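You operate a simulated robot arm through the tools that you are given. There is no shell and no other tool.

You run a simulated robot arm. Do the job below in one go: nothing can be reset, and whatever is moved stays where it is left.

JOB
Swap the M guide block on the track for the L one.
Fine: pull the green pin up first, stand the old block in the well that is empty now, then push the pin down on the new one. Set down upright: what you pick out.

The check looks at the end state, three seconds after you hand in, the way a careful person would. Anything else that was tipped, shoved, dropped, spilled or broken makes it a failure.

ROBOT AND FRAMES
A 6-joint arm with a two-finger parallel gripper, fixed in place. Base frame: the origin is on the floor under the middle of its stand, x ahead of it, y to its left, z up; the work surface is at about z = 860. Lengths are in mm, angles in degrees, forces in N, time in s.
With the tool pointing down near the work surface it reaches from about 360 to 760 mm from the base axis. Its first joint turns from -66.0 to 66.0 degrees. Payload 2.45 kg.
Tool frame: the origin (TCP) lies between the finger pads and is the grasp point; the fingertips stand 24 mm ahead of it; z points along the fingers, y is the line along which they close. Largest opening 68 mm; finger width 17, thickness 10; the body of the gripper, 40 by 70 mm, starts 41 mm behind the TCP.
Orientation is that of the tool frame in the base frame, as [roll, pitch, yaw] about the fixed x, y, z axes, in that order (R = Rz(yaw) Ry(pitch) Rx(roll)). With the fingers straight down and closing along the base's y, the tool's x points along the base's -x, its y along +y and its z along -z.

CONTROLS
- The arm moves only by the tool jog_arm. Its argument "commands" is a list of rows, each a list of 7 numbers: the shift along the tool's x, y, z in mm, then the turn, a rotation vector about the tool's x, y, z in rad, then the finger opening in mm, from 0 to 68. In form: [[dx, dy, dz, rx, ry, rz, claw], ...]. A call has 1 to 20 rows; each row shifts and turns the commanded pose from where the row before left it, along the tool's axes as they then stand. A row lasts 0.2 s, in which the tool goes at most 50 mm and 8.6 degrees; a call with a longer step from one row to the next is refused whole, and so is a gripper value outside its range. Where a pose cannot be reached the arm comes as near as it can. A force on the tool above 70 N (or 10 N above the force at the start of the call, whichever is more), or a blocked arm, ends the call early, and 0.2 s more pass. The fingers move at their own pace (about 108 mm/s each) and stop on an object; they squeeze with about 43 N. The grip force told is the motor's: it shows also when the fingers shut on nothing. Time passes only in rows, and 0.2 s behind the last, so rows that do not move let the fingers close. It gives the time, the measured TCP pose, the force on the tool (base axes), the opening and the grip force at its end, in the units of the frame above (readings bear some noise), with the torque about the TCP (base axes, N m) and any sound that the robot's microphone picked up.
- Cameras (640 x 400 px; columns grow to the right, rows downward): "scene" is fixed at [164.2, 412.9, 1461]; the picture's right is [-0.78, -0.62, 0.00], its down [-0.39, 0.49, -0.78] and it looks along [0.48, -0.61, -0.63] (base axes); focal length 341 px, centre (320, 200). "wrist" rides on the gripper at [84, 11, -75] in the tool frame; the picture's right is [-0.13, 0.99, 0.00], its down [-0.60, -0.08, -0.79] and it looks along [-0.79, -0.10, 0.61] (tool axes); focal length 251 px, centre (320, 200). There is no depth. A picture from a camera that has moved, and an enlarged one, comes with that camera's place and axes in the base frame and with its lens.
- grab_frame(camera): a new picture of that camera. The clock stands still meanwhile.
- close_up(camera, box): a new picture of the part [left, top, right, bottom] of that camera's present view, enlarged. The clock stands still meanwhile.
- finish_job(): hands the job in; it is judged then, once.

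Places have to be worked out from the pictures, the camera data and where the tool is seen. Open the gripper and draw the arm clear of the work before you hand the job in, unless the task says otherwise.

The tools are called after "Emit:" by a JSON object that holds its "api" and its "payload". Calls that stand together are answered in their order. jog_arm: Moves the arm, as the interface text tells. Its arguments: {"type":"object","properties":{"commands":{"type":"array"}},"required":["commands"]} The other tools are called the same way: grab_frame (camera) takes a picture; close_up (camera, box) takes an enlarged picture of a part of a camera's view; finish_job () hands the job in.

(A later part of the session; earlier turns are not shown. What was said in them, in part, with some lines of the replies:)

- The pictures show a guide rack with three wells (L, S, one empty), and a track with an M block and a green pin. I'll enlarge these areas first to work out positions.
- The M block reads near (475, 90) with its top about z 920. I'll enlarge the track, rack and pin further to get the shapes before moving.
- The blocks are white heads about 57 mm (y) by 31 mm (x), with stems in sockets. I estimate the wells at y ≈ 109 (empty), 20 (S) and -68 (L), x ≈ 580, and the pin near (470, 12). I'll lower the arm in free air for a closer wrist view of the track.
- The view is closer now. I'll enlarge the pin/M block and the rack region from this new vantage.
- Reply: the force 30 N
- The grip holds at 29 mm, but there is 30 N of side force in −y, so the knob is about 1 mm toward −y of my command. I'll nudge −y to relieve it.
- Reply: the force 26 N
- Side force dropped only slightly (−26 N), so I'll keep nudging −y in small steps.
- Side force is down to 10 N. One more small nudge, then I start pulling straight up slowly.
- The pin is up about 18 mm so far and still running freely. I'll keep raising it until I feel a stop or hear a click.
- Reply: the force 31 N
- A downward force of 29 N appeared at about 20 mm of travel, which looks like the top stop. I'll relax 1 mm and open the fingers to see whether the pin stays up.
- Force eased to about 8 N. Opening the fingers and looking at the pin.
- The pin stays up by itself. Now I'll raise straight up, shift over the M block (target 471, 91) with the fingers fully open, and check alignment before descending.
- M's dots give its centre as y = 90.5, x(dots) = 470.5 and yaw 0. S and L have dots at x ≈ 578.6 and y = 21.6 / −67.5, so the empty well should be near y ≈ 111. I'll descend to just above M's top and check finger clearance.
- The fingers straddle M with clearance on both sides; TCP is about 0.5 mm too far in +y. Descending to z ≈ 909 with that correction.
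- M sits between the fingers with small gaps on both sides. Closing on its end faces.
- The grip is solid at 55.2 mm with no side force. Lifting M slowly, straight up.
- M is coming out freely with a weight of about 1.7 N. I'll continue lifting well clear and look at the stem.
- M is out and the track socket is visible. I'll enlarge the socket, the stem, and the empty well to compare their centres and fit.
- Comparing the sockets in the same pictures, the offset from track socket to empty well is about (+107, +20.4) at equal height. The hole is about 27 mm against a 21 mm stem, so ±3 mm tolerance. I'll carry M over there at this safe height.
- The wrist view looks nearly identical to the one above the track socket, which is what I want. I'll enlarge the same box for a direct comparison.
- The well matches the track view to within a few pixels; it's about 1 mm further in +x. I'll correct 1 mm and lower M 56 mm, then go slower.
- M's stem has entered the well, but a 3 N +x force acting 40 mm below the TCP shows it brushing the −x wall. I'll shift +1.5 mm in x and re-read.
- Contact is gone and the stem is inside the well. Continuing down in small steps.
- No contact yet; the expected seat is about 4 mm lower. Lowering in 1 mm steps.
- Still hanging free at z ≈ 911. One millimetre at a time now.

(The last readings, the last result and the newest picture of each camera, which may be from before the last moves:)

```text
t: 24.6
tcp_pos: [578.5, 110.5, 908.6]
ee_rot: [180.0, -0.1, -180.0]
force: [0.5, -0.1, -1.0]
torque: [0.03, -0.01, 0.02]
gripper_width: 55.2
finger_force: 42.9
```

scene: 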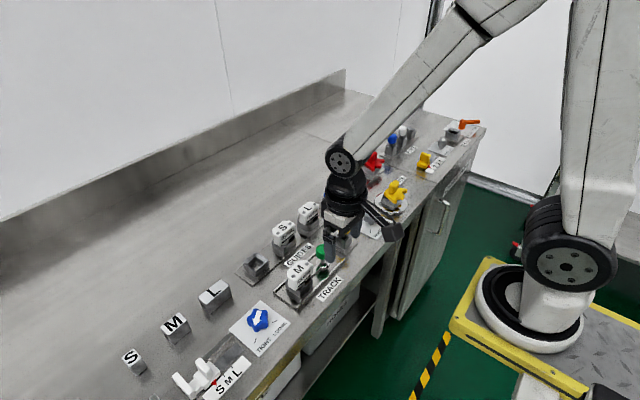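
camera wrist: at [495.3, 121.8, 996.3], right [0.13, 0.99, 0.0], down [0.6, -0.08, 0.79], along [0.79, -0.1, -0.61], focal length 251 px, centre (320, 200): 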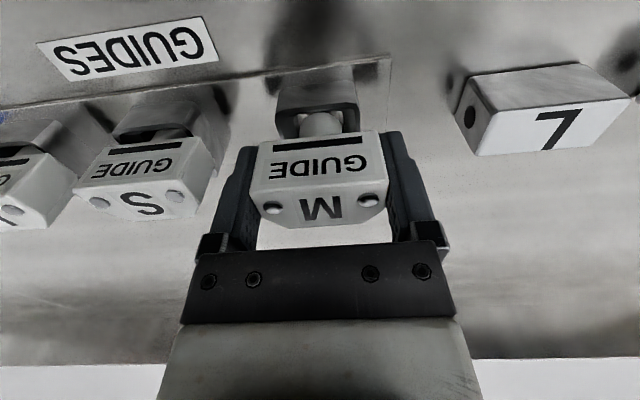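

No floor contact yet. S/L tops measured slightly lower than M's, so I'll continue in small steps.

Emit:
{"api": "jog_arm", "payload": {"commands": [[0, 0, 0.6, 0, 0, 0, 40], [0, 0, 0, 0, 0, 0, 40]]}}

Emit:
{"api": "close_up", "payload": {"camera": "scene", "box": [225, 200, 325, 290]}}

Emit:
{"api": "close_up", "payload": {"camera": "wrist", "box": [60, 60, 400, 250]}}

```text
t: 25.2
tcp_pos: [580.1, 112.0, 908.2]
ee_rot: [-180.0, 0.0, -180.0]
force: [-0.2, -0.5, -0.4]
torque: [0.01, 0.02, 0.01]
gripper_width: 55.1
finger_force: 43.3
```

```text
4.44 times, centred on (275, 245) of scene
camera zoom: at [164.2, 412.9, 1461.0], right [-0.78, -0.62, 0.0], down [-0.39, 0.49, -0.78], along [0.48, -0.61, -0.63], focal length 1514 px, centre (520, 0)
```

zoom: 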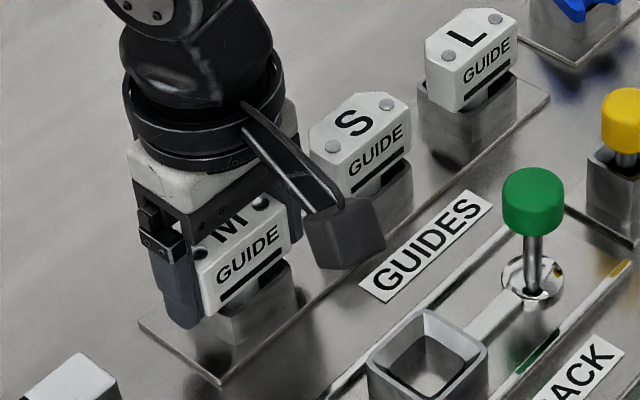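

```text
1.88 times, centred on (230, 155) of wrist
camera zoom: at [496.5, 122.2, 984.4], right [0.13, 0.99, 0.0], down [0.6, -0.08, 0.79], along [0.79, -0.1, -0.61], focal length 473 px, centre (489, 285)
```

zoom: 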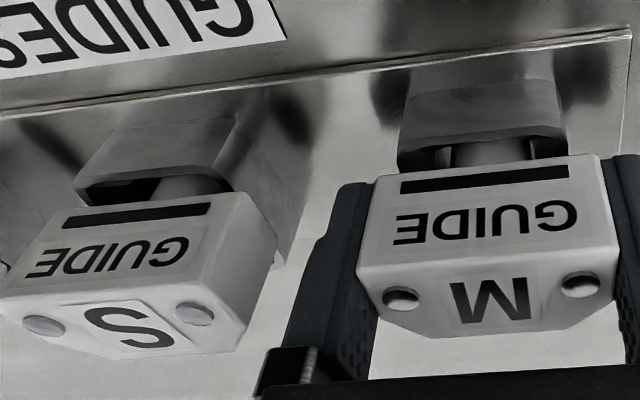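

M's height matches S closely but it's still hanging. Continuing to lower by 0.5 mm until I feel the floor.

Emit:
{"api": "jog_arm", "payload": {"commands": [[0, 0, 0.6, 0, 0, 0, 40], [0, 0, 0, 0, 0, 0, 40]]}}

Emit:
{"api": "jog_arm", "payload": {"commands": [[0, 0, 0.6, 0, 0, 0, 40], [0, 0, 0, 0, 0, 0, 40]]}}

```text
t: 25.8
tcp_pos: [580.4, 110.8, 908.3]
ee_rot: [180.0, 0.0, 180.0]
force: [0.4, 0.7, -0.7]
torque: [0.01, -0.02, -0.02]
gripper_width: 55.4
finger_force: 42.8
```

```text
t: 26.4
tcp_pos: [579.3, 110.3, 908.2]
ee_rot: [180.0, 0.0, 180.0]
force: [-1.6, -1.1, 5.6]
torque: [-0.05, 0.05, 0.0]
gripper_width: 55.3
finger_force: 42.9
```

Floor contact: +5.6 N. M is seated. Opening the fingers.

Emit:
{"api": "jog_arm", "payload": {"commands": [[0, 0, -0.3, 0, 0, 0, 60], [0, 0, 0, 0, 0, 0, 68], [0, 0, 0, 0, 0, 0, 68]]}}

Emit:
{"api": "grab_frame", "payload": {"camera": "wrist"}}

```text
t: 27.2
tcp_pos: [580.5, 110.9, 907.5]
ee_rot: [-180.0, 0.0, -179.9]
force: [-0.6, -0.1, -0.7]
torque: [0.01, -0.03, 0.0]
gripper_width: 67.9
finger_force: 0.0
```

```text
taken
camera wrist: at [496.6, 122.2, 983.6], right [0.13, 0.99, 0.0], down [0.6, -0.08, 0.79], along [0.79, -0.1, -0.61], focal length 251 px, centre (320, 200)
```

wrist: 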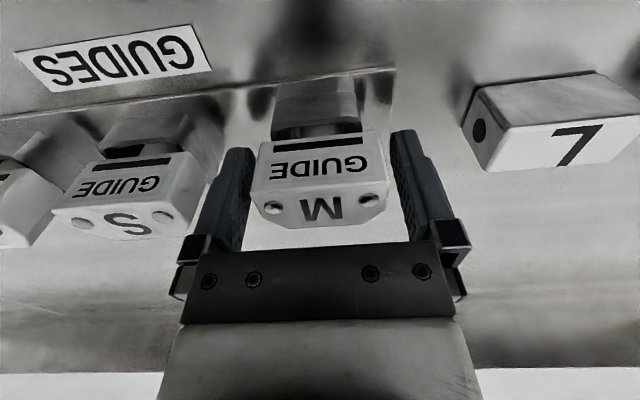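

M stayed put with the fingers open and clear on both sides. Rising straight up to z ≈ 980 and checking.

Emit:
{"api": "jog_arm", "payload": {"commands": [[0, 0, -6, 0, 0, 0, 68], [0, 0, -12, 0, 0, 0, 68], [0, 0, -18, 0, 0, 0, 68], [0, 0, -18, 0, 0, 0, 68], [0, 0, -18, 0, 0, 0, 68], [0, 0, 0, 0, 0, 0, 68]]}}

Emit:
{"api": "grab_frame", "payload": {"camera": "wrist"}}

Emit:
{"api": "close_up", "payload": {"camera": "scene", "box": [225, 190, 345, 290]}}

```text
t: 28.6
tcp_pos: [581.7, 111.2, 980.9]
ee_rot: [-180.0, 0.0, -180.0]
force: [1.0, 0.7, 0.3]
torque: [-0.01, 0.0, -0.01]
gripper_width: 68.1
finger_force: 0.1
```

```text
taken
camera wrist: at [497.8, 122.6, 1055.8], right [0.13, 0.99, 0.0], down [0.6, -0.08, 0.79], along [0.79, -0.1, -0.61], focal length 251 px, centre (320, 200)
```

wrist: 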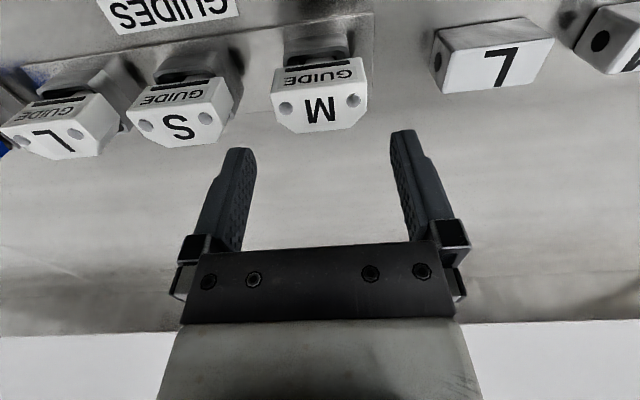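

```text
4.00 times, centred on (285, 240) of scene
camera zoom: at [164.2, 412.9, 1461.0], right [-0.78, -0.62, 0.0], down [-0.39, 0.49, -0.78], along [0.48, -0.61, -0.63], focal length 1363 px, centre (460, 40)
```

zoom: 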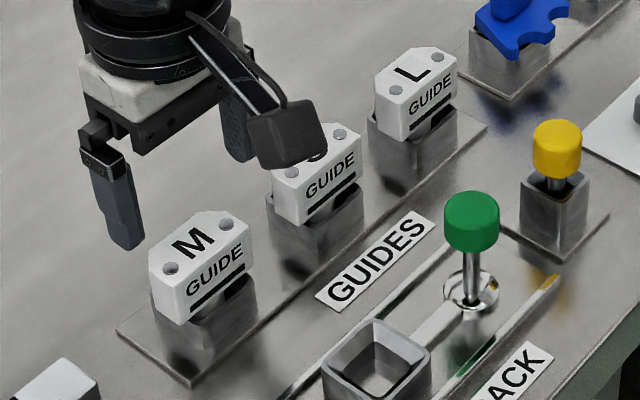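

M stands upright in the well (dots at x 578.9, in line with S at 578.7). Next I'll move over L at (578.6, −67.5) at this height, above S.

Emit:
{"api": "jog_arm", "payload": {"commands": [[0.5, -28, 0, 0, 0, 0, 68], [0.5, -38, 0, 0, 0, 0, 68], [0.5, -38, 0, 0, 0, 0, 68], [0.4, -38, 0, 0, 0, 0, 66], [0, -36.5, 0, 0, 0, 0, 66], [0, 0, 0, 0, 0, 0, 66]]}}

Emit:
{"api": "grab_frame", "payload": {"camera": "wrist"}}

Emit:
{"api": "close_up", "payload": {"camera": "scene", "box": [260, 170, 380, 270]}}

```text
t: 30.0
tcp_pos: [581.4, -69.5, 980.9]
ee_rot: [179.9, 0.0, 180.0]
force: [0.2, 0.4, -0.2]
torque: [0.0, -0.02, 0.02]
gripper_width: 65.9
finger_force: 0.0
```

```text
taken
camera wrist: at [497.2, -57.4, 1055.2], right [0.13, 0.99, 0.0], down [0.6, -0.08, 0.79], along [0.79, -0.1, -0.61], focal length 251 px, centre (320, 200)
```

wrist: 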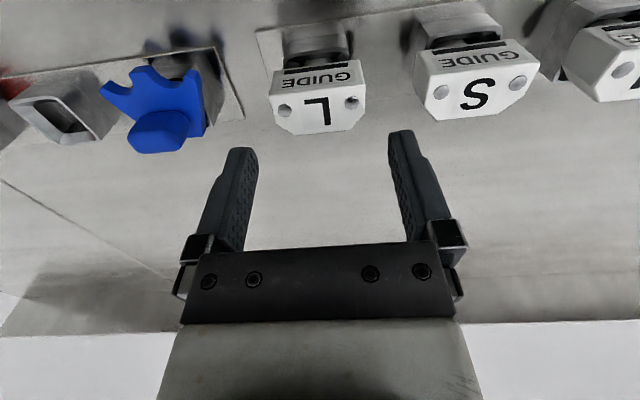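

```text
4.00 times, centred on (320, 220) of scene
camera zoom: at [164.2, 412.8, 1461.0], right [-0.78, -0.62, 0.0], down [-0.39, 0.49, -0.78], along [0.48, -0.61, -0.63], focal length 1363 px, centre (320, 120)
```

zoom: 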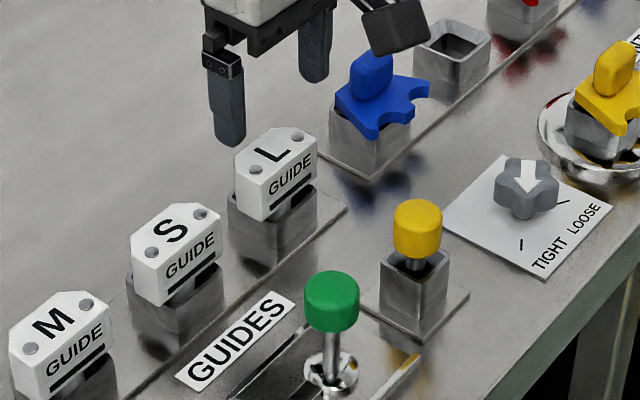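

I'll enlarge L in the wrist view to check the hover position and the blue knob clearance.

Emit:
{"api": "close_up", "payload": {"camera": "wrist", "box": [240, 20, 400, 140]}}

Emit:
{"api": "close_up", "payload": {"camera": "wrist", "box": [90, 20, 290, 170]}}

```text
3.33 times, centred on (320, 80) of wrist
camera zoom: at [497.2, -57.4, 1055.2], right [0.13, 0.99, 0.0], down [0.6, -0.08, 0.79], along [0.79, -0.1, -0.61], focal length 838 px, centre (320, 600)
```

zoom: 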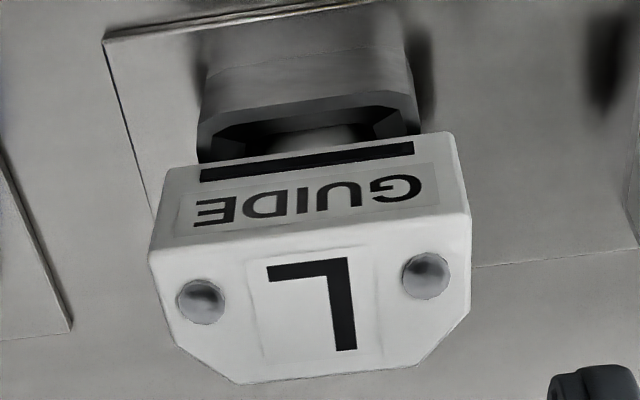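

```text
2.67 times, centred on (190, 95) of wrist
camera zoom: at [497.2, -57.4, 1055.2], right [0.13, 0.99, 0.0], down [0.6, -0.08, 0.79], along [0.79, -0.1, -0.61], focal length 670 px, centre (667, 480)
```

zoom: 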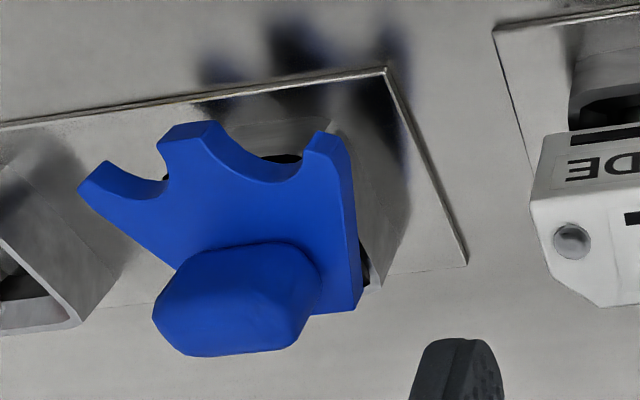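

L's dots sit within a couple of pixels of where M's were relative to the gripper; I need about −1.1 mm in x and −0.9 mm in y. The blue knob is over 20 mm away from the finger. Correcting and descending around L.

Emit:
{"api": "jog_arm", "payload": {"commands": [[1.1, -0.9, 14, 0, 0, 0, 66], [0, 0, 14, 0, 0, 0, 66], [0, 0, 0, 0, 0, 0, 66]]}}

Emit:
{"api": "grab_frame", "payload": {"camera": "wrist"}}

Emit:
{"api": "close_up", "payload": {"camera": "scene", "box": [260, 170, 380, 270]}}

```text
t: 30.8
tcp_pos: [577.3, -70.3, 951.8]
ee_rot: [-179.9, 0.0, -180.0]
force: [0.0, -0.1, -0.1]
torque: [-0.03, -0.01, 0.0]
gripper_width: 65.9
finger_force: 0.1
```

```text
taken
camera wrist: at [494.1, -58.1, 1028.5], right [0.13, 0.99, 0.0], down [0.6, -0.08, 0.79], along [0.79, -0.1, -0.61], focal length 251 px, centre (320, 200)
```

wrist: 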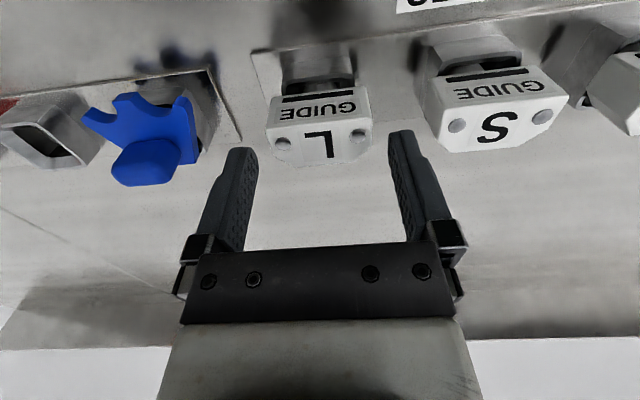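

```text
4.00 times, centred on (320, 220) of scene
camera zoom: at [164.2, 412.9, 1461.0], right [-0.78, -0.62, 0.0], down [-0.39, 0.49, -0.78], along [0.48, -0.61, -0.63], focal length 1363 px, centre (320, 120)
```

zoom: 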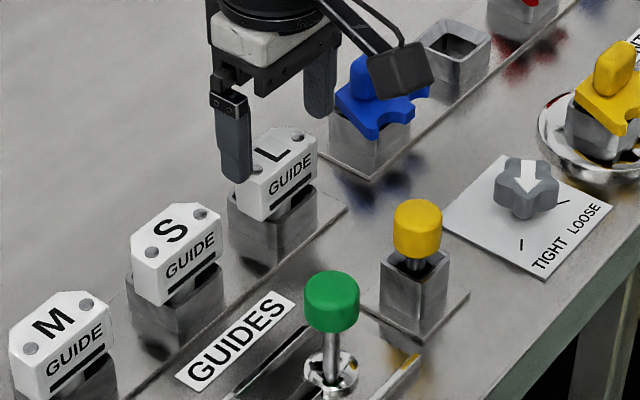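

L's dots now look about 2–3 px right of where M's were at this height, so I'll zoom to measure the needed y trim.

Emit:
{"api": "close_up", "payload": {"camera": "wrist", "box": [240, 60, 400, 180]}}

```text
3.33 times, centred on (320, 120) of wrist
camera zoom: at [494.1, -58.1, 1028.5], right [0.13, 0.99, 0.0], down [0.6, -0.08, 0.79], along [0.79, -0.1, -0.61], focal length 838 px, centre (320, 467)
```

zoom: 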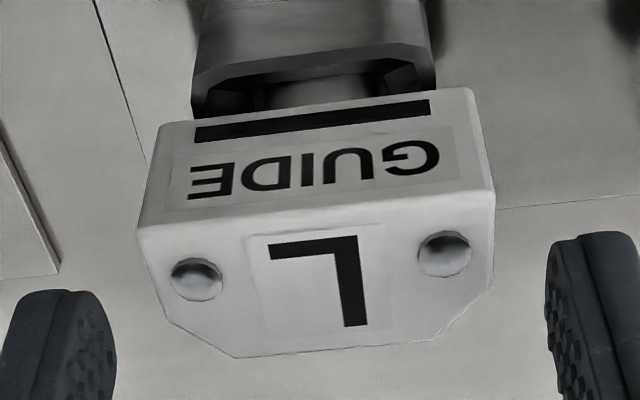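

L centre computes to (579.3, −69.4). I'll trim +1.5 mm x and +0.3 mm y so L is gripped the same way as M, then descend to z ≈ 909.

Emit:
{"api": "jog_arm", "payload": {"commands": [[-1.5, 0.3, 14, 0, 0, 0, 66], [0, 0, 14, 0, 0, 0, 66], [0, 0, 14, 0, 0, 0, 66], [0, 0, 0, 0, 0, 0, 66]]}}

Emit:
{"api": "grab_frame", "payload": {"camera": "wrist"}}

```text
t: 31.8
tcp_pos: [578.1, -68.3, 910.0]
ee_rot: [180.0, 0.0, -180.0]
force: [0.4, 0.0, -0.6]
torque: [0.02, 0.02, -0.02]
gripper_width: 66.1
finger_force: 0.0
```

```text
taken
camera wrist: at [494.7, -57.2, 986.2], right [0.13, 0.99, 0.0], down [0.6, -0.08, 0.79], along [0.79, -0.1, -0.61], focal length 251 px, centre (320, 200)
```

wrist: 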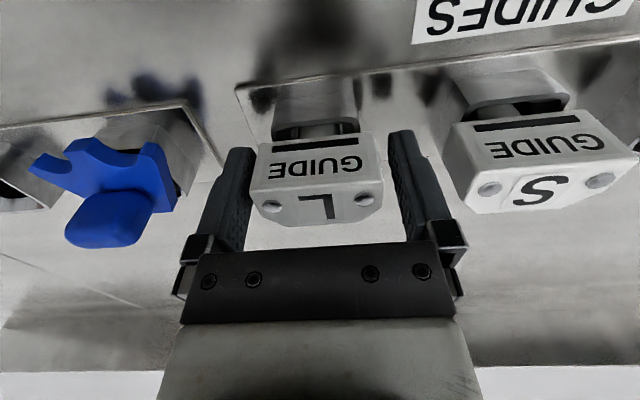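

L sits between the fingers as M did. Closing.

Emit:
{"api": "jog_arm", "payload": {"commands": [[0, 0, 0, 0, 0, 0, 58], [0, 0, 0, 0, 0, 0, 50], [0, 0, 0, 0, 0, 0, 40], [0, 0, 0, 0, 0, 0, 40]]}}

Emit:
{"api": "grab_frame", "payload": {"camera": "wrist"}}

```text
t: 32.8
tcp_pos: [578.2, -69.1, 910.9]
ee_rot: [180.0, 0.0, 180.0]
force: [0.2, -1.0, -0.8]
torque: [0.04, 0.01, -0.02]
gripper_width: 55.1
finger_force: 43.1
```

```text
taken
camera wrist: at [494.5, -57.3, 986.2], right [0.13, 0.99, 0.0], down [0.6, -0.08, 0.79], along [0.79, -0.1, -0.61], focal length 251 px, centre (320, 200)
```

wrist: 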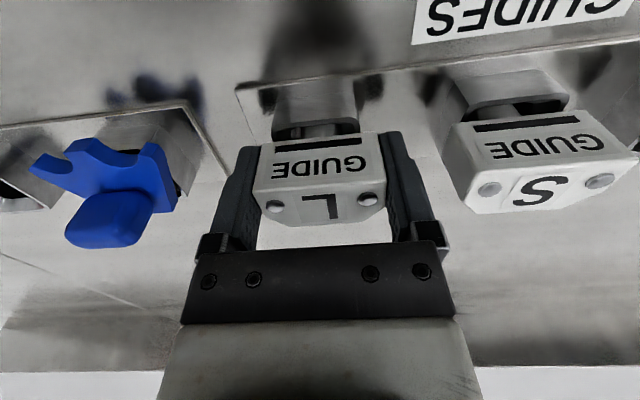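

The grip on L is solid (55.1 mm, no side force). Lifting slowly straight up, then to the carrying height.

Emit:
{"api": "jog_arm", "payload": {"commands": [[0, 0, -2, 0, 0, 0, 40], [0, 0, -3, 0, 0, 0, 40], [0, 0, -5, 0, 0, 0, 40], [0, 0, 0, 0, 0, 0, 40]]}}

Emit:
{"api": "jog_arm", "payload": {"commands": [[0, 0, -8, 0, 0, 0, 40], [0, 0, -12, 0, 0, 0, 40], [0, 0, -18, 0, 0, 0, 40], [0, 0, -18, 0, 0, 0, 40], [0, 0, 0, 0, 0, 0, 40]]}}

Emit:
{"api": "grab_frame", "payload": {"camera": "wrist"}}

Emit:
{"api": "close_up", "payload": {"camera": "scene", "box": [250, 170, 390, 300]}}

```text
t: 33.8
tcp_pos: [577.9, -68.6, 919.9]
ee_rot: [179.9, 0.1, 180.0]
force: [0.0, 0.1, -0.9]
torque: [-0.04, -0.02, 0.0]
gripper_width: 55.5
finger_force: 42.9
```

```text
t: 35.0
tcp_pos: [579.8, -69.6, 975.5]
ee_rot: [180.0, 0.0, -180.0]
force: [-0.8, 0.2, -0.9]
torque: [0.01, -0.05, -0.01]
gripper_width: 55.2
finger_force: 43.3
```

```text
taken
camera wrist: at [495.6, -57.2, 1051.5], right [0.13, 0.99, 0.0], down [0.6, -0.08, 0.79], along [0.79, -0.1, -0.61], focal length 251 px, centre (320, 200)
```

wrist: 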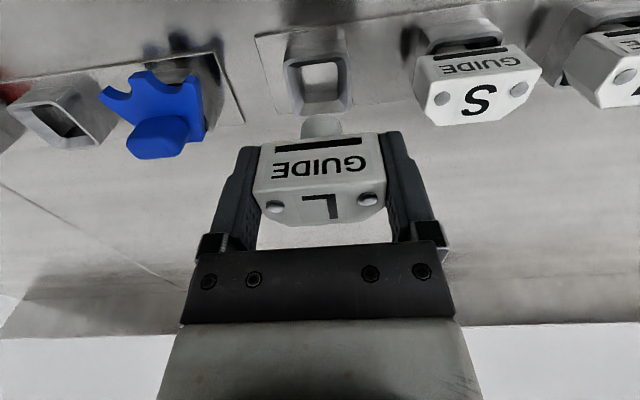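

```text
3.08 times, centred on (320, 235) of scene
camera zoom: at [164.2, 412.9, 1461.0], right [-0.78, -0.62, 0.0], down [-0.39, 0.49, -0.78], along [0.48, -0.61, -0.63], focal length 1048 px, centre (320, 92)
```

zoom: 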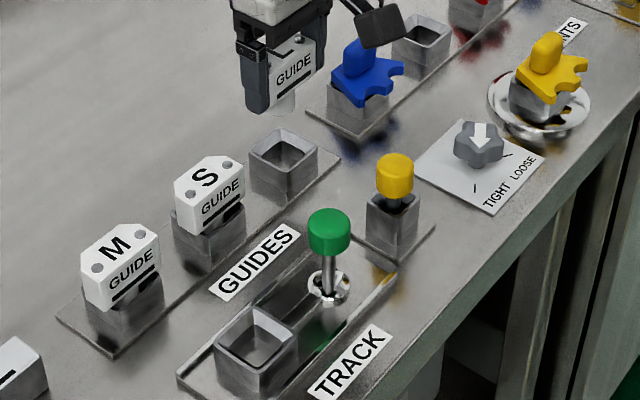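

L is out with its stem visible. I'll enlarge the view of L above its own well as the reference picture for aligning over the track.

Emit:
{"api": "close_up", "payload": {"camera": "wrist", "box": [230, 20, 410, 150]}}

```text
3.08 times, centred on (320, 85) of wrist
camera zoom: at [495.6, -57.2, 1051.5], right [0.13, 0.99, 0.0], down [0.6, -0.08, 0.79], along [0.79, -0.1, -0.61], focal length 774 px, centre (320, 554)
```

zoom: 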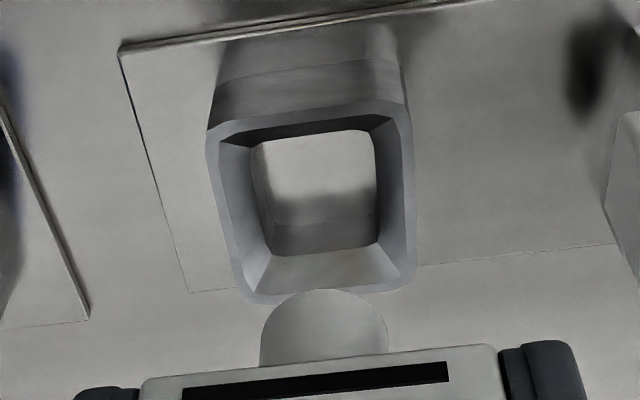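

Reference taken. The offset from L's well to the track socket is about (−108.4, +159.3). I'll raise 24 mm more to clear the raised pin, then carry L over the track socket.

Emit:
{"api": "jog_arm", "payload": {"commands": [[0, 0, -12, 0, 0, 0, 40], [0, 0, -12, 0, 0, 0, 40], [12, 18, 0, 0, 0, 0, 40], [20, 29, 0, 0, 0, 0, 40], [21, 31, 0, 0, 0, 0, 40], [21, 31, 0, 0, 0, 0, 40], [20, 29, 0, 0, 0, 0, 40], [14.4, 21.3, 0, 0, 0, 0, 40], [0, 0, 0, 0, 0, 0, 40], [0, 0, 0, 0, 0, 0, 40]]}}

Emit:
{"api": "grab_frame", "payload": {"camera": "wrist"}}

Emit:
{"api": "close_up", "payload": {"camera": "scene", "box": [230, 180, 370, 310]}}

```text
t: 37.2
tcp_pos: [470.2, 92.0, 1000.8]
ee_rot: [-179.9, 0.0, 180.0]
force: [-0.1, -0.9, -0.3]
torque: [-0.01, 0.0, 0.02]
gripper_width: 55.5
finger_force: 42.7
```

```text
taken
camera wrist: at [387.0, 102.2, 1076.2], right [0.13, 0.99, 0.0], down [0.6, -0.08, 0.79], along [0.79, -0.1, -0.61], focal length 251 px, centre (320, 200)
```

wrist: 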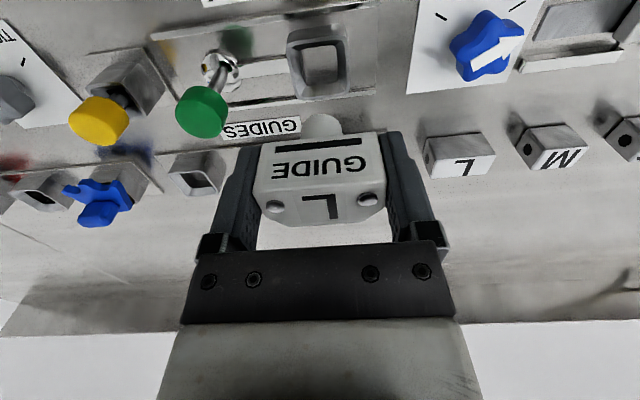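

```text
3.08 times, centred on (300, 245) of scene
camera zoom: at [164.2, 412.9, 1461.0], right [-0.78, -0.62, 0.0], down [-0.39, 0.49, -0.78], along [0.48, -0.61, -0.63], focal length 1048 px, centre (382, 62)
```

zoom: 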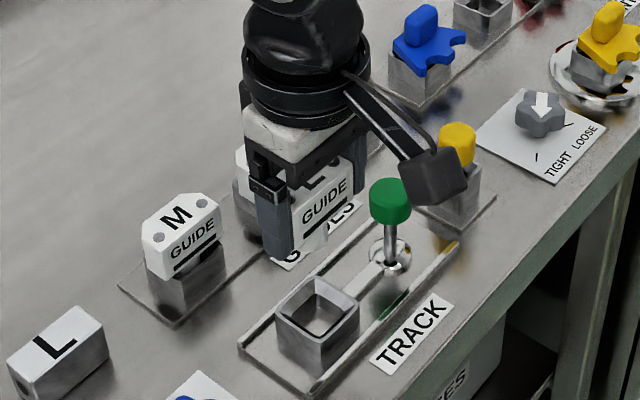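

L is above the track socket and the pin is clear. Lowering 24 mm to the reference height for a direct picture comparison.

Emit:
{"api": "jog_arm", "payload": {"commands": [[0, 0, 12, 0, 0, 0, 40], [0, 0, 12, 0, 0, 0, 40], [0, 0, 0, 0, 0, 0, 40]]}}

Emit:
{"api": "close_up", "payload": {"camera": "wrist", "box": [230, 20, 410, 150]}}

Emit:
{"api": "close_up", "payload": {"camera": "scene", "box": [250, 220, 350, 310]}}

```text
t: 38.0
tcp_pos: [470.2, 90.7, 977.2]
ee_rot: [180.0, 0.0, 179.9]
force: [0.4, 0.5, -0.2]
torque: [0.01, -0.01, 0.02]
gripper_width: 55.3
finger_force: 42.7
```

```text
3.08 times, centred on (320, 85) of wrist
camera zoom: at [386.5, 102.7, 1052.5], right [0.13, 0.99, 0.0], down [0.6, -0.08, 0.79], along [0.79, -0.1, -0.61], focal length 774 px, centre (320, 554)
```

zoom: 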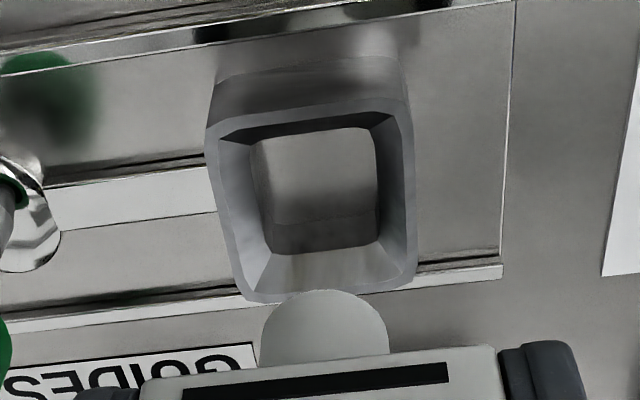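

```text
4.44 times, centred on (300, 265) of scene
camera zoom: at [164.2, 412.9, 1461.0], right [-0.78, -0.62, 0.0], down [-0.39, 0.49, -0.78], along [0.48, -0.61, -0.63], focal length 1514 px, centre (409, -89)
```

zoom: 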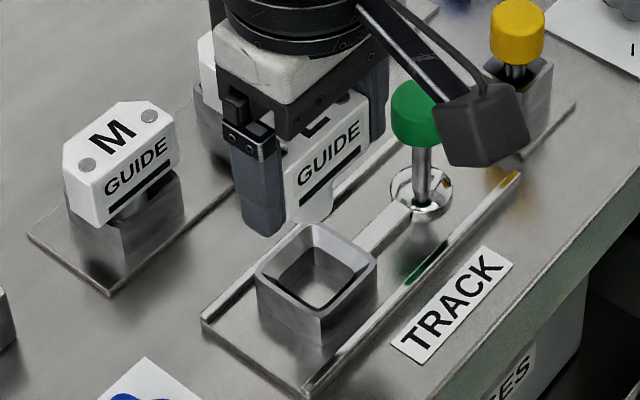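

The view is within 2–3 px of L over its own well. Lowering 50 mm, then slow steps.

Emit:
{"api": "jog_arm", "payload": {"commands": [[0, 0, 12, 0, 0, 0, 40], [0, 0, 12, 0, 0, 0, 40], [0, 0, 10, 0, 0, 0, 40], [0, 0, 8, 0, 0, 0, 40], [0, 0, 4, 0, 0, 0, 40], [0, 0, 0, 0, 0, 0, 40]]}}

Emit:
{"api": "close_up", "payload": {"camera": "wrist", "box": [230, 20, 410, 150]}}

Emit:
{"api": "close_up", "payload": {"camera": "scene", "box": [250, 220, 350, 310]}}

```text
t: 39.4
tcp_pos: [469.7, 92.1, 929.1]
ee_rot: [180.0, 0.1, -180.0]
force: [0.5, 0.4, 0.2]
torque: [-0.02, -0.01, 0.0]
gripper_width: 55.0
finger_force: 43.1
```

```text
3.08 times, centred on (320, 85) of wrist
camera zoom: at [387.0, 103.1, 1004.9], right [0.13, 0.99, 0.0], down [0.6, -0.08, 0.79], along [0.79, -0.1, -0.61], focal length 774 px, centre (320, 554)
```

zoom: 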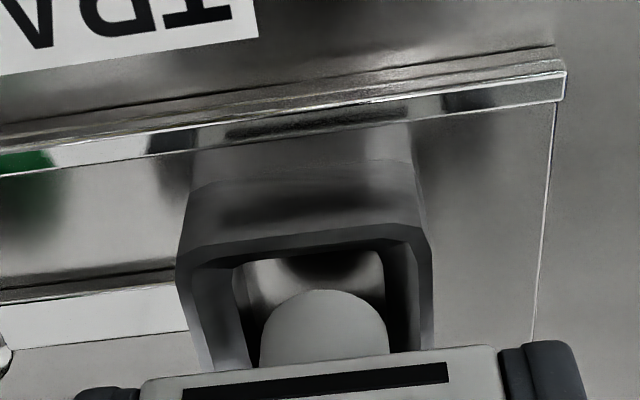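

```text
4.44 times, centred on (300, 265) of scene
camera zoom: at [164.2, 412.9, 1461.0], right [-0.78, -0.62, 0.0], down [-0.39, 0.49, -0.78], along [0.48, -0.61, -0.63], focal length 1514 px, centre (409, -89)
```

zoom: 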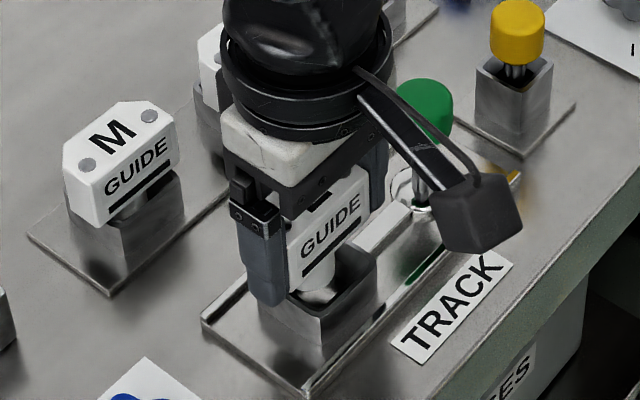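

L's stem is inside the funnel but sits about 1.2 mm too far in +y and ~0.8 mm in +x compared with how M sat. I'll trim that and continue down slowly.

Emit:
{"api": "jog_arm", "payload": {"commands": [[0.7, -1.2, 0, 0, 0, 0, 40], [0, 0, 3, 0, 0, 0, 40], [0, 0, 3, 0, 0, 0, 40], [0, 0, 3, 0, 0, 0, 40], [0, 0, 0, 0, 0, 0, 40]]}}

Emit:
{"api": "jog_arm", "payload": {"commands": [[0, 0, 2, 0, 0, 0, 40], [0, 0, 2, 0, 0, 0, 40], [0, 0, 2, 0, 0, 0, 40], [0, 0, 0, 0, 0, 0, 40]]}}

```text
t: 40.6
tcp_pos: [469.8, 90.1, 919.6]
ee_rot: [-179.9, 0.1, 180.0]
force: [0.0, -0.2, -0.3]
torque: [0.0, -0.02, 0.0]
gripper_width: 55.2
finger_force: 43.1
```

```text
t: 41.6
tcp_pos: [469.6, 90.3, 915.2]
ee_rot: [-179.9, 0.1, -180.0]
force: [0.1, 0.1, -0.7]
torque: [0.02, 0.0, 0.02]
gripper_width: 55.5
finger_force: 43.0
```

No contact yet at z ≈ 914.5. Continuing in 1 mm steps toward the seat.

Emit:
{"api": "jog_arm", "payload": {"commands": [[0, 0, 1, 0, 0, 0, 40], [0, 0, 1, 0, 0, 0, 40], [0, 0, 0, 0, 0, 0, 40]]}}

Emit:
{"api": "jog_arm", "payload": {"commands": [[0, 0, 1, 0, 0, 0, 40], [0, 0, 0, 0, 0, 0, 40]]}}

Emit:
{"api": "jog_arm", "payload": {"commands": [[0, 0, 0.7, 0, 0, 0, 40], [0, 0, 0, 0, 0, 0, 40]]}}

```text
t: 42.4
tcp_pos: [469.2, 89.6, 912.4]
ee_rot: [-180.0, 0.0, 180.0]
force: [0.4, 0.5, -0.3]
torque: [-0.02, -0.03, 0.01]
gripper_width: 55.5
finger_force: 43.8
```

```text
t: 43.0
tcp_pos: [469.8, 89.1, 912.7]
ee_rot: [-179.9, -0.1, 180.0]
force: [-6.9, 0.2, 18.9]
torque: [-0.02, 0.17, 0.03]
gripper_width: 55.6
finger_force: 42.8
```

```text
t: 43.6
tcp_pos: [469.4, 90.0, 911.4]
ee_rot: [-179.9, 0.1, 179.9]
force: [-6.6, -5.8, 32.8]
torque: [-0.18, 0.1, -0.04]
gripper_width: 55.2
finger_force: 43.2
```

Contact came at z ≈ 912, which matches the track seat being about 2 mm higher than the rack. I pressed to 33 N, so I'll relieve it by raising 1.2 mm.

Emit:
{"api": "jog_arm", "payload": {"commands": [[0, 0, -1.2, 0, 0, 0, 40], [0, 0, 0, 0, 0, 0, 40]]}}

Emit:
{"api": "close_up", "payload": {"camera": "wrist", "box": [230, 60, 410, 240]}}

Emit:
{"api": "close_up", "payload": {"camera": "scene", "box": [250, 220, 350, 310]}}

```text
t: 44.2
tcp_pos: [468.7, 89.8, 911.9]
ee_rot: [180.0, 0.0, -179.9]
force: [2.2, -0.9, 4.7]
torque: [0.04, -0.14, -0.04]
gripper_width: 55.2
finger_force: 43.0
```

```text
2.22 times, centred on (320, 150) of wrist
camera zoom: at [385.6, 101.7, 987.4], right [0.13, 0.99, 0.0], down [0.6, -0.08, 0.79], along [0.79, -0.1, -0.61], focal length 559 px, centre (320, 311)
```

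zoom: 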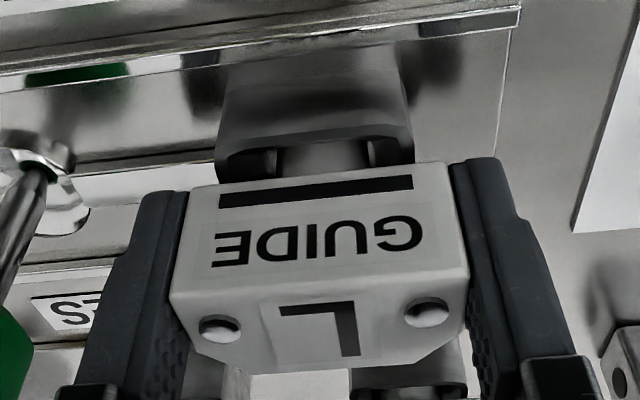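

```text
4.44 times, centred on (300, 265) of scene
camera zoom: at [164.1, 412.9, 1461.0], right [-0.78, -0.62, 0.0], down [-0.39, 0.49, -0.78], along [0.48, -0.61, -0.63], focal length 1514 px, centre (409, -89)
```

zoom: 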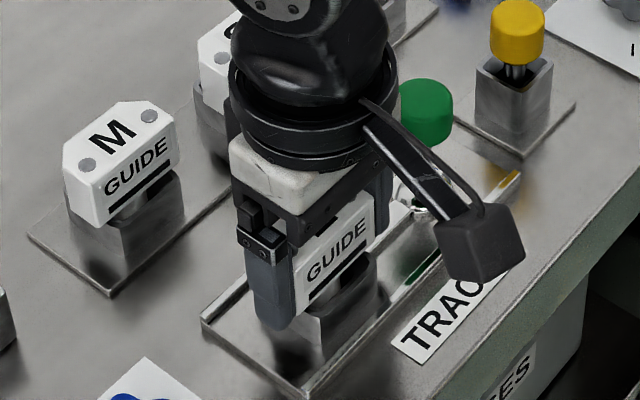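

L looks seated, upright and centred, and the load is down to about 5 N. Opening the fingers.

Emit:
{"api": "jog_arm", "payload": {"commands": [[0, 0, 0, 0, 0, 0, 60], [0, 0, 0, 0, 0, 0, 66], [0, 0, 0, 0, 0, 0, 66]]}}

Emit:
{"api": "grab_frame", "payload": {"camera": "wrist"}}

```text
t: 45.0
tcp_pos: [469.5, 90.4, 911.7]
ee_rot: [180.0, 0.0, -180.0]
force: [-0.3, 0.0, 0.1]
torque: [0.02, 0.02, -0.03]
gripper_width: 66.0
finger_force: 0.1
```

```text
taken
camera wrist: at [385.6, 101.5, 987.9], right [0.13, 0.99, 0.0], down [0.6, -0.08, 0.79], along [0.79, -0.1, -0.61], focal length 251 px, centre (320, 200)
```

wrist: 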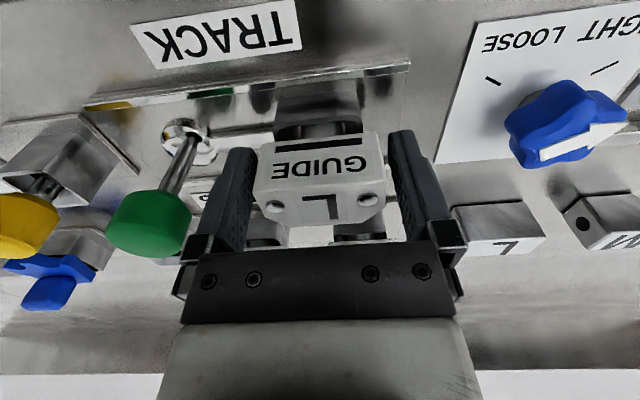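

L stays upright with the fingers clear. Rising straight up to z ≈ 985 and inspecting it.

Emit:
{"api": "jog_arm", "payload": {"commands": [[0, 0, -6, 0, 0, 0, 66], [0, 0, -12, 0, 0, 0, 66], [0, 0, -18, 0, 0, 0, 66], [0, 0, -18, 0, 0, 0, 66], [0, 0, -18, 0, 0, 0, 66], [0, 0, 0, 0, 0, 0, 66]]}}

Emit:
{"api": "close_up", "payload": {"camera": "wrist", "box": [250, 20, 410, 140]}}

Emit:
{"api": "close_up", "payload": {"camera": "scene", "box": [250, 210, 350, 310]}}

Emit:
{"api": "grab_frame", "payload": {"camera": "wrist"}}

```text
t: 46.4
tcp_pos: [470.2, 89.1, 984.0]
ee_rot: [-180.0, -0.1, -180.0]
force: [-0.1, -0.2, -0.4]
torque: [-0.04, -0.02, -0.01]
gripper_width: 66.1
finger_force: 0.1
```

```text
3.33 times, centred on (330, 80) of wrist
camera zoom: at [386.2, 101.2, 1060.4], right [0.13, 0.99, 0.0], down [0.6, -0.08, 0.79], along [0.79, -0.1, -0.61], focal length 838 px, centre (287, 600)
```

zoom: 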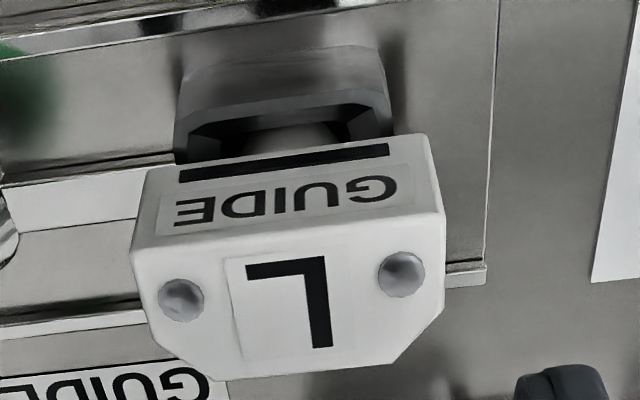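

```text
4.00 times, centred on (300, 260) of scene
camera zoom: at [164.2, 412.9, 1461.0], right [-0.78, -0.62, 0.0], down [-0.39, 0.49, -0.78], along [0.48, -0.61, -0.63], focal length 1363 px, centre (400, -40)
```

zoom: 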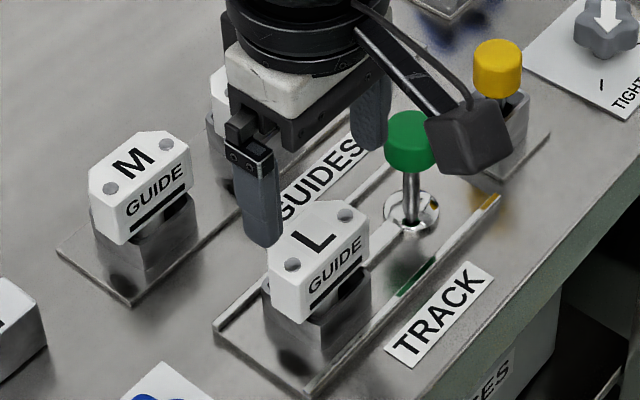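

```text
taken
camera wrist: at [386.2, 101.2, 1060.4], right [0.13, 0.99, 0.0], down [0.6, -0.08, 0.79], along [0.79, -0.1, -0.61], focal length 251 px, centre (320, 200)
```

wrist: 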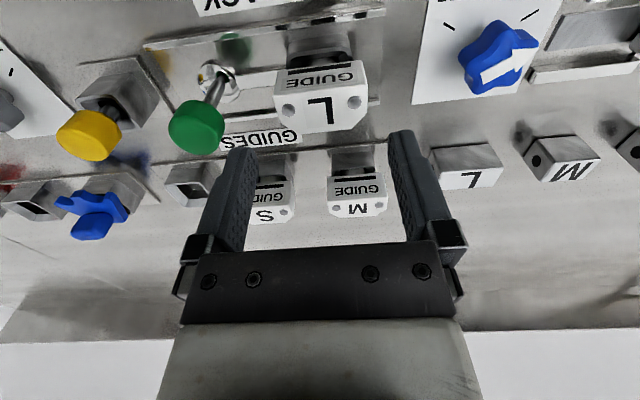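

L is upright in the track with dots at (471.2, 90.7), within 1 mm of where M was. Now I'll move over the raised green pin at (473.3, 10.5) with the fingers at 50 mm.

Emit:
{"api": "jog_arm", "payload": {"commands": [[-1, -26, 0, 0, 0, 0, 60], [-1, -27, 0, 0, 0, 0, 50], [-1.1, -26.6, 0, 0, 0, 0, 50], [0, 0, 14, 0, 0, 0, 50], [0, 0, 0, 0, 0, 0, 50]]}}

Emit:
{"api": "grab_frame", "payload": {"camera": "wrist"}}

Emit:
{"api": "close_up", "payload": {"camera": "scene", "box": [270, 190, 390, 300]}}

```text
t: 47.6
tcp_pos: [473.7, 10.0, 970.3]
ee_rot: [180.0, 0.0, 180.0]
force: [0.9, -0.9, -0.2]
torque: [-0.04, 0.02, 0.01]
gripper_width: 49.9
finger_force: 0.1
```

```text
taken
camera wrist: at [389.4, 20.6, 1046.7], right [0.13, 0.99, 0.0], down [0.6, -0.08, 0.79], along [0.79, -0.1, -0.61], focal length 251 px, centre (320, 200)
```

wrist: 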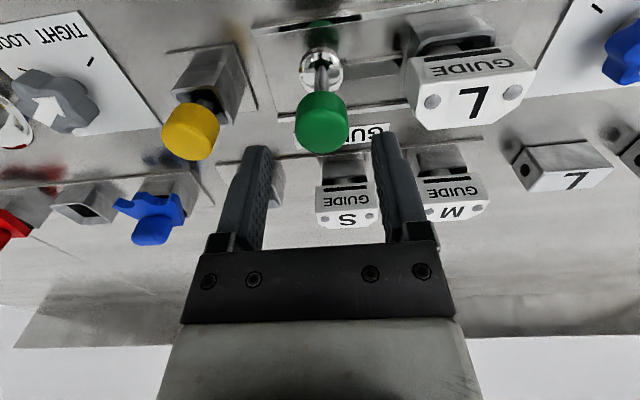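

```text
3.64 times, centred on (330, 245) of scene
camera zoom: at [164.2, 412.9, 1461.0], right [-0.78, -0.62, 0.0], down [-0.39, 0.49, -0.78], along [0.48, -0.61, -0.63], focal length 1239 px, centre (284, 36)
```

zoom: 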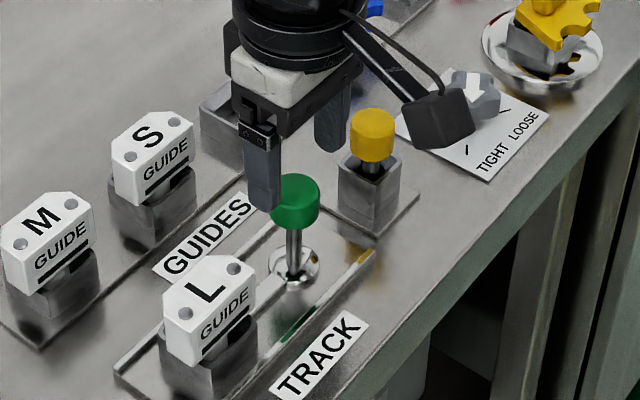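

The knob projects to (474, 10.2, 926), centred under the gripper. Descending 36 mm to the same height at which I released it.

Emit:
{"api": "jog_arm", "payload": {"commands": [[0, 0.3, 12, 0, 0, 0, 50], [0, 0, 12, 0, 0, 0, 50], [0, 0, 12, 0, 0, 0, 50], [0, 0, 0, 0, 0, 0, 50]]}}

Emit:
{"api": "jog_arm", "payload": {"commands": [[0, 0, 0, 0, 0, 0, 34], [0, 0, 0, 0, 0, 0, 10], [0, 0, 0, 0, 0, 0, 10], [0, 0, 0, 0, 0, 0, 10]]}}

```text
t: 48.6
tcp_pos: [474.6, 11.1, 935.5]
ee_rot: [-179.9, 0.0, 180.0]
force: [0.0, 0.6, 0.2]
torque: [0.01, -0.01, 0.04]
gripper_width: 50.1
finger_force: 0.1
```

```text
t: 49.6
tcp_pos: [473.5, 9.7, 933.9]
ee_rot: [-180.0, 0.0, -180.0]
force: [1.6, -4.5, -2.1]
torque: [-0.11, -0.1, 0.03]
gripper_width: 29.3
finger_force: 43.2
```

The knob is gripped (29.3 mm) with only 4.5 N of side force. Pushing down gently in 2 mm steps.

Emit:
{"api": "jog_arm", "payload": {"commands": [[0, -0.3, 2, 0, 0, 0, 10], [0, 0, 2, 0, 0, 0, 10], [0, 0, 2, 0, 0, 0, 10], [0, 0, 0, 0, 0, 0, 10]]}}

Emit:
{"api": "jog_arm", "payload": {"commands": [[0, 0, 2, 0, 0, 0, 10], [0, 0, 2, 0, 0, 0, 10], [0, 0, 2, 0, 0, 0, 10], [0, 0, 0, 0, 0, 0, 10]]}}

```text
t: 50.6
tcp_pos: [474.6, 11.3, 927.6]
ee_rot: [180.0, 0.0, -180.0]
force: [7.6, -8.1, 0.8]
torque: [-0.18, 0.19, 0.01]
gripper_width: 29.2
finger_force: 43.9
```

```text
t: 51.6
tcp_pos: [473.4, 10.8, 923.7]
ee_rot: [180.0, 0.3, 180.0]
force: [16.3, -13.2, 0.6]
torque: [-0.19, -0.68, -0.04]
gripper_width: 29.1
finger_force: 43.7
```

Side forces are building (+16 x, −13 y), so I'll follow them with small +x/−y trims and continue down.

Emit:
{"api": "jog_arm", "payload": {"commands": [[-0.8, -0.8, 0, 0, 0, 0, 10], [0, 0, 0, 0, 0, 0, 10]]}}

```text
t: 52.2
tcp_pos: [474.2, 11.3, 922.1]
ee_rot: [180.0, 0.2, -180.0]
force: [11.4, 1.0, 1.5]
torque: [0.05, -1.11, 0.01]
gripper_width: 29.1
finger_force: 43.4
```

Side force in y is gone and x is at 11 N. One more small +x trim, then further down.

Emit:
{"api": "jog_arm", "payload": {"commands": [[-0.6, 0, 0, 0, 0, 0, 10], [0, 0, 2, 0, 0, 0, 10], [0, 0, 2, 0, 0, 0, 10], [0, 0, 0, 0, 0, 0, 10]]}}

```text
t: 53.2
tcp_pos: [474.4, 9.9, 918.7]
ee_rot: [180.0, 0.0, 179.9]
force: [10.0, 11.5, 1.6]
torque: [0.23, -0.42, 0.03]
gripper_width: 29.2
finger_force: 43.5
```

Still moving freely, about 5.5 mm from the original down height. Trimming slightly and continuing.

Emit:
{"api": "jog_arm", "payload": {"commands": [[-0.4, 0.4, 1.5, 0, 0, 0, 10], [0, 0, 1.5, 0, 0, 0, 10], [0, 0, 0, 0, 0, 0, 10]]}}

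Emit:
{"api": "jog_arm", "payload": {"commands": [[0, 0, 1, 0, 0, 0, 10], [0, 0, 1, 0, 0, 0, 10], [0, 0, 0, 0, 0, 0, 10]]}}

```text
t: 54.0
tcp_pos: [474.8, 9.3, 914.7]
ee_rot: [-180.0, -0.1, -179.9]
force: [7.3, 11.2, 0.6]
torque: [0.25, -0.33, 0.02]
gripper_width: 29.2
finger_force: 43.4
```

```text
t: 54.8
tcp_pos: [474.1, 10.5, 912.9]
ee_rot: [-179.9, 0.0, -180.0]
force: [-3.3, 14.4, 30.1]
torque: [0.3, 0.06, 0.06]
gripper_width: 29.4
finger_force: 43.0
```

The bottom stop is reached: +30 N at z ≈ 913, the same height as at the start. I'll ease off slightly, relieve the y force, and open.

Emit:
{"api": "jog_arm", "payload": {"commands": [[0, 0.5, -0.5, 0, 0, 0, 10], [0, 0, 0, 0, 0, 0, 10]]}}

Emit:
{"api": "jog_arm", "payload": {"commands": [[0, 0, 0, 0, 0, 0, 40], [0, 0, 0, 0, 0, 0, 50], [0, 0, 0, 0, 0, 0, 50]]}}

Emit:
{"api": "close_up", "payload": {"camera": "scene", "box": [270, 200, 390, 300]}}

Emit:
{"api": "grab_frame", "payload": {"camera": "wrist"}}

```text
t: 55.4
tcp_pos: [475.0, 8.8, 915.1]
ee_rot: [-180.0, -0.1, -180.0]
force: [-0.7, 8.3, 21.9]
torque: [0.19, 0.02, 0.07]
gripper_width: 29.2
finger_force: 43.2
```

```text
t: 56.2
tcp_pos: [474.9, 8.5, 912.9]
ee_rot: [-180.0, 0.0, 180.0]
force: [0.3, -0.1, -0.3]
torque: [-0.01, 0.0, 0.03]
gripper_width: 50.1
finger_force: 0.0
```

```text
4.00 times, centred on (330, 250) of scene
camera zoom: at [164.2, 412.9, 1461.0], right [-0.78, -0.62, 0.0], down [-0.39, 0.49, -0.78], along [0.48, -0.61, -0.63], focal length 1363 px, centre (280, 0)
```

zoom: 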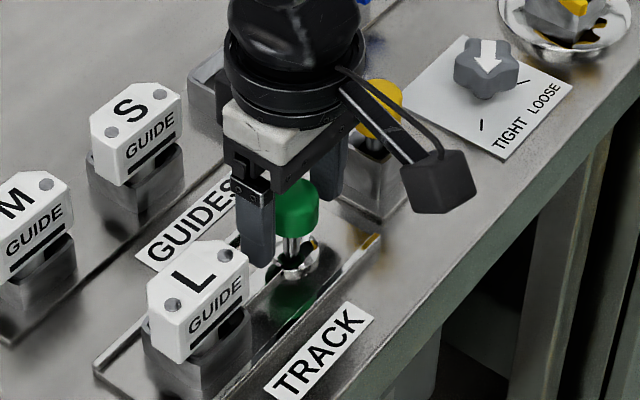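

```text
taken
camera wrist: at [390.4, 21.3, 989.5], right [0.13, 0.99, 0.0], down [0.6, -0.08, 0.79], along [0.79, -0.1, -0.61], focal length 251 px, centre (320, 200)
```

wrist: 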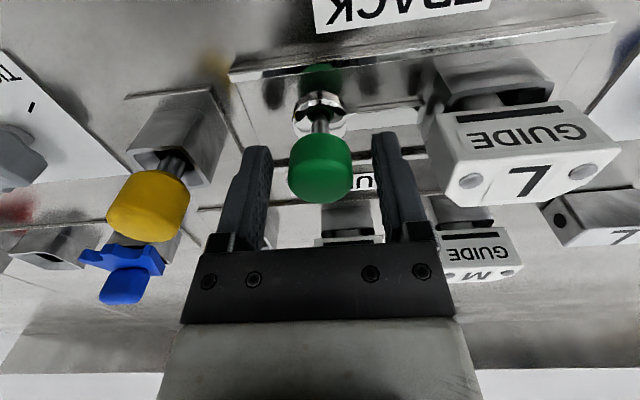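

The knob looks the same as in the initial picture at its locked height. I'll rise straight up, clear of the knob, and inspect everything.

Emit:
{"api": "jog_arm", "payload": {"commands": [[0, 0, -6, 0, 0, 0, 50], [0, 0, -14, 0, 0, 0, 50], [0, 0, -25, 0, 0, 0, 50], [0, 0, -35, 0, 0, 0, 50], [0, 0, -40, 0, 0, 0, 50], [10, 0, -40, 0, 0, 0, 50], [20, 10, -35, 0, 0, 0, 60], [20, 20, 0, 0, 0, 0, 68], [0, 0, 0, 0, 0, 0, 68]]}}

Emit:
{"api": "grab_frame", "payload": {"camera": "scene"}}

Emit:
{"api": "close_up", "payload": {"camera": "scene", "box": [220, 200, 360, 310]}}

Emit:
{"api": "grab_frame", "payload": {"camera": "wrist"}}

```text
t: 58.2
tcp_pos: [423.5, 38.1, 1107.9]
ee_rot: [180.0, 0.0, 179.9]
force: [0.4, -0.1, 0.2]
torque: [0.02, -0.02, 0.04]
gripper_width: 68.0
finger_force: 0.0
```

```text
taken
```

scene: 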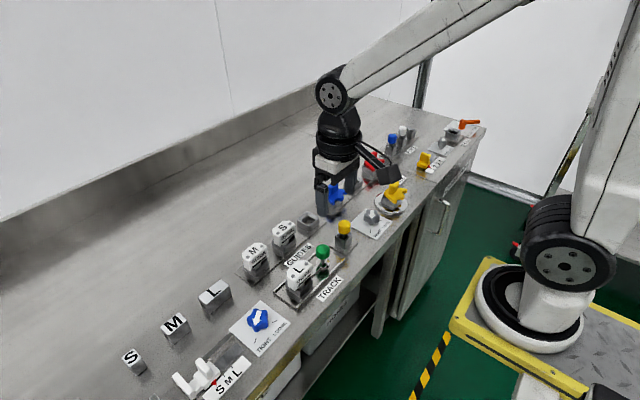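

```text
3.64 times, centred on (290, 255) of scene
camera zoom: at [164.1, 412.9, 1461.0], right [-0.78, -0.62, 0.0], down [-0.39, 0.49, -0.78], along [0.48, -0.61, -0.63], focal length 1239 px, centre (429, 0)
```

zoom: 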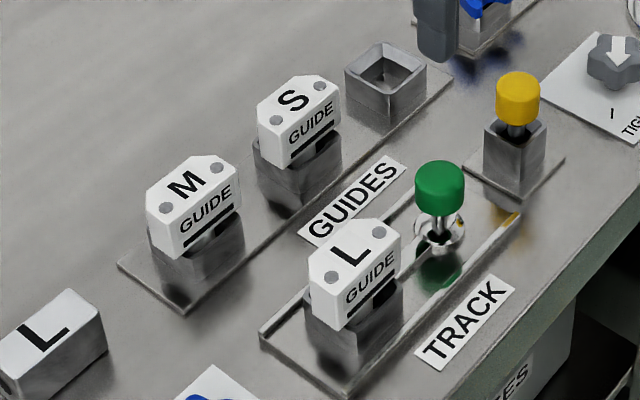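

```text
taken
camera wrist: at [340.7, 49.5, 1184.7], right [0.13, 0.99, 0.0], down [0.6, -0.08, 0.79], along [0.79, -0.1, -0.61], focal length 251 px, centre (320, 200)
```

wrist: 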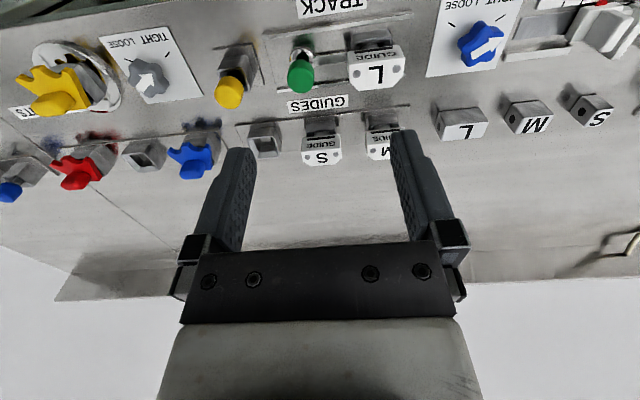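

Everything looks right. I'll repeat the very first pin close-up (same box) to confirm the knob height matches the original locked position.

Emit:
{"api": "close_up", "payload": {"camera": "scene", "box": [270, 225, 350, 315]}}

Emit:
{"api": "close_up", "payload": {"camera": "scene", "box": [230, 190, 350, 290]}}

```text
4.44 times, centred on (310, 270) of scene
camera zoom: at [164.1, 412.9, 1461.0], right [-0.78, -0.62, 0.0], down [-0.39, 0.49, -0.78], along [0.48, -0.61, -0.63], focal length 1514 px, centre (364, -111)
```

zoom: 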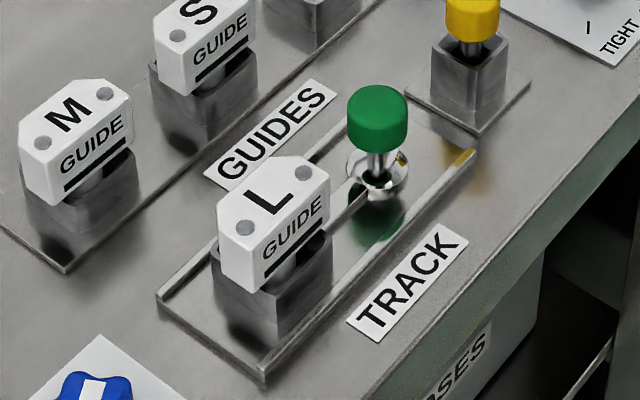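

```text
4.00 times, centred on (290, 240) of scene
camera zoom: at [164.1, 412.9, 1461.0], right [-0.78, -0.62, 0.0], down [-0.39, 0.49, -0.78], along [0.48, -0.61, -0.63], focal length 1363 px, centre (440, 40)
```

zoom: 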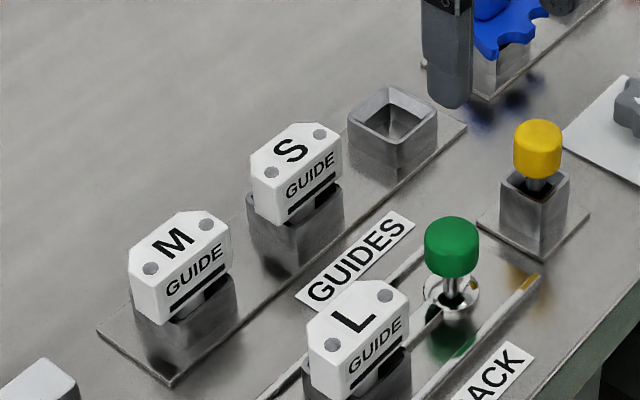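

The knob is pixel-identical to its initial down position. L stands upright where M was, M stands upright in the formerly empty well, and S and the rest look untouched. The gripper is open and clear, so I'm handing in.

Emit:
{"api": "finish_job", "payload": {}}

```text
The job is handed in.
```

The swap is done and handed in. I don't have the check's result.

- **Pin:** I pulled the green pin up about 20 mm to its top stop, and it stayed up while I worked. It is now pushed down again to its bottom stop, and the knob sits at the same height as at the start.
- **Old block (M):** it stands upright in the well that was empty, in line with S.
- **New block (L):** it stands upright on the track, within about 1 mm of where M was. I pressed it to about 33 N while seating it, then eased off before letting go.
- **Everything else:** S and the other parts look untouched in the final pictures. The gripper is open and the arm is clear of the work.
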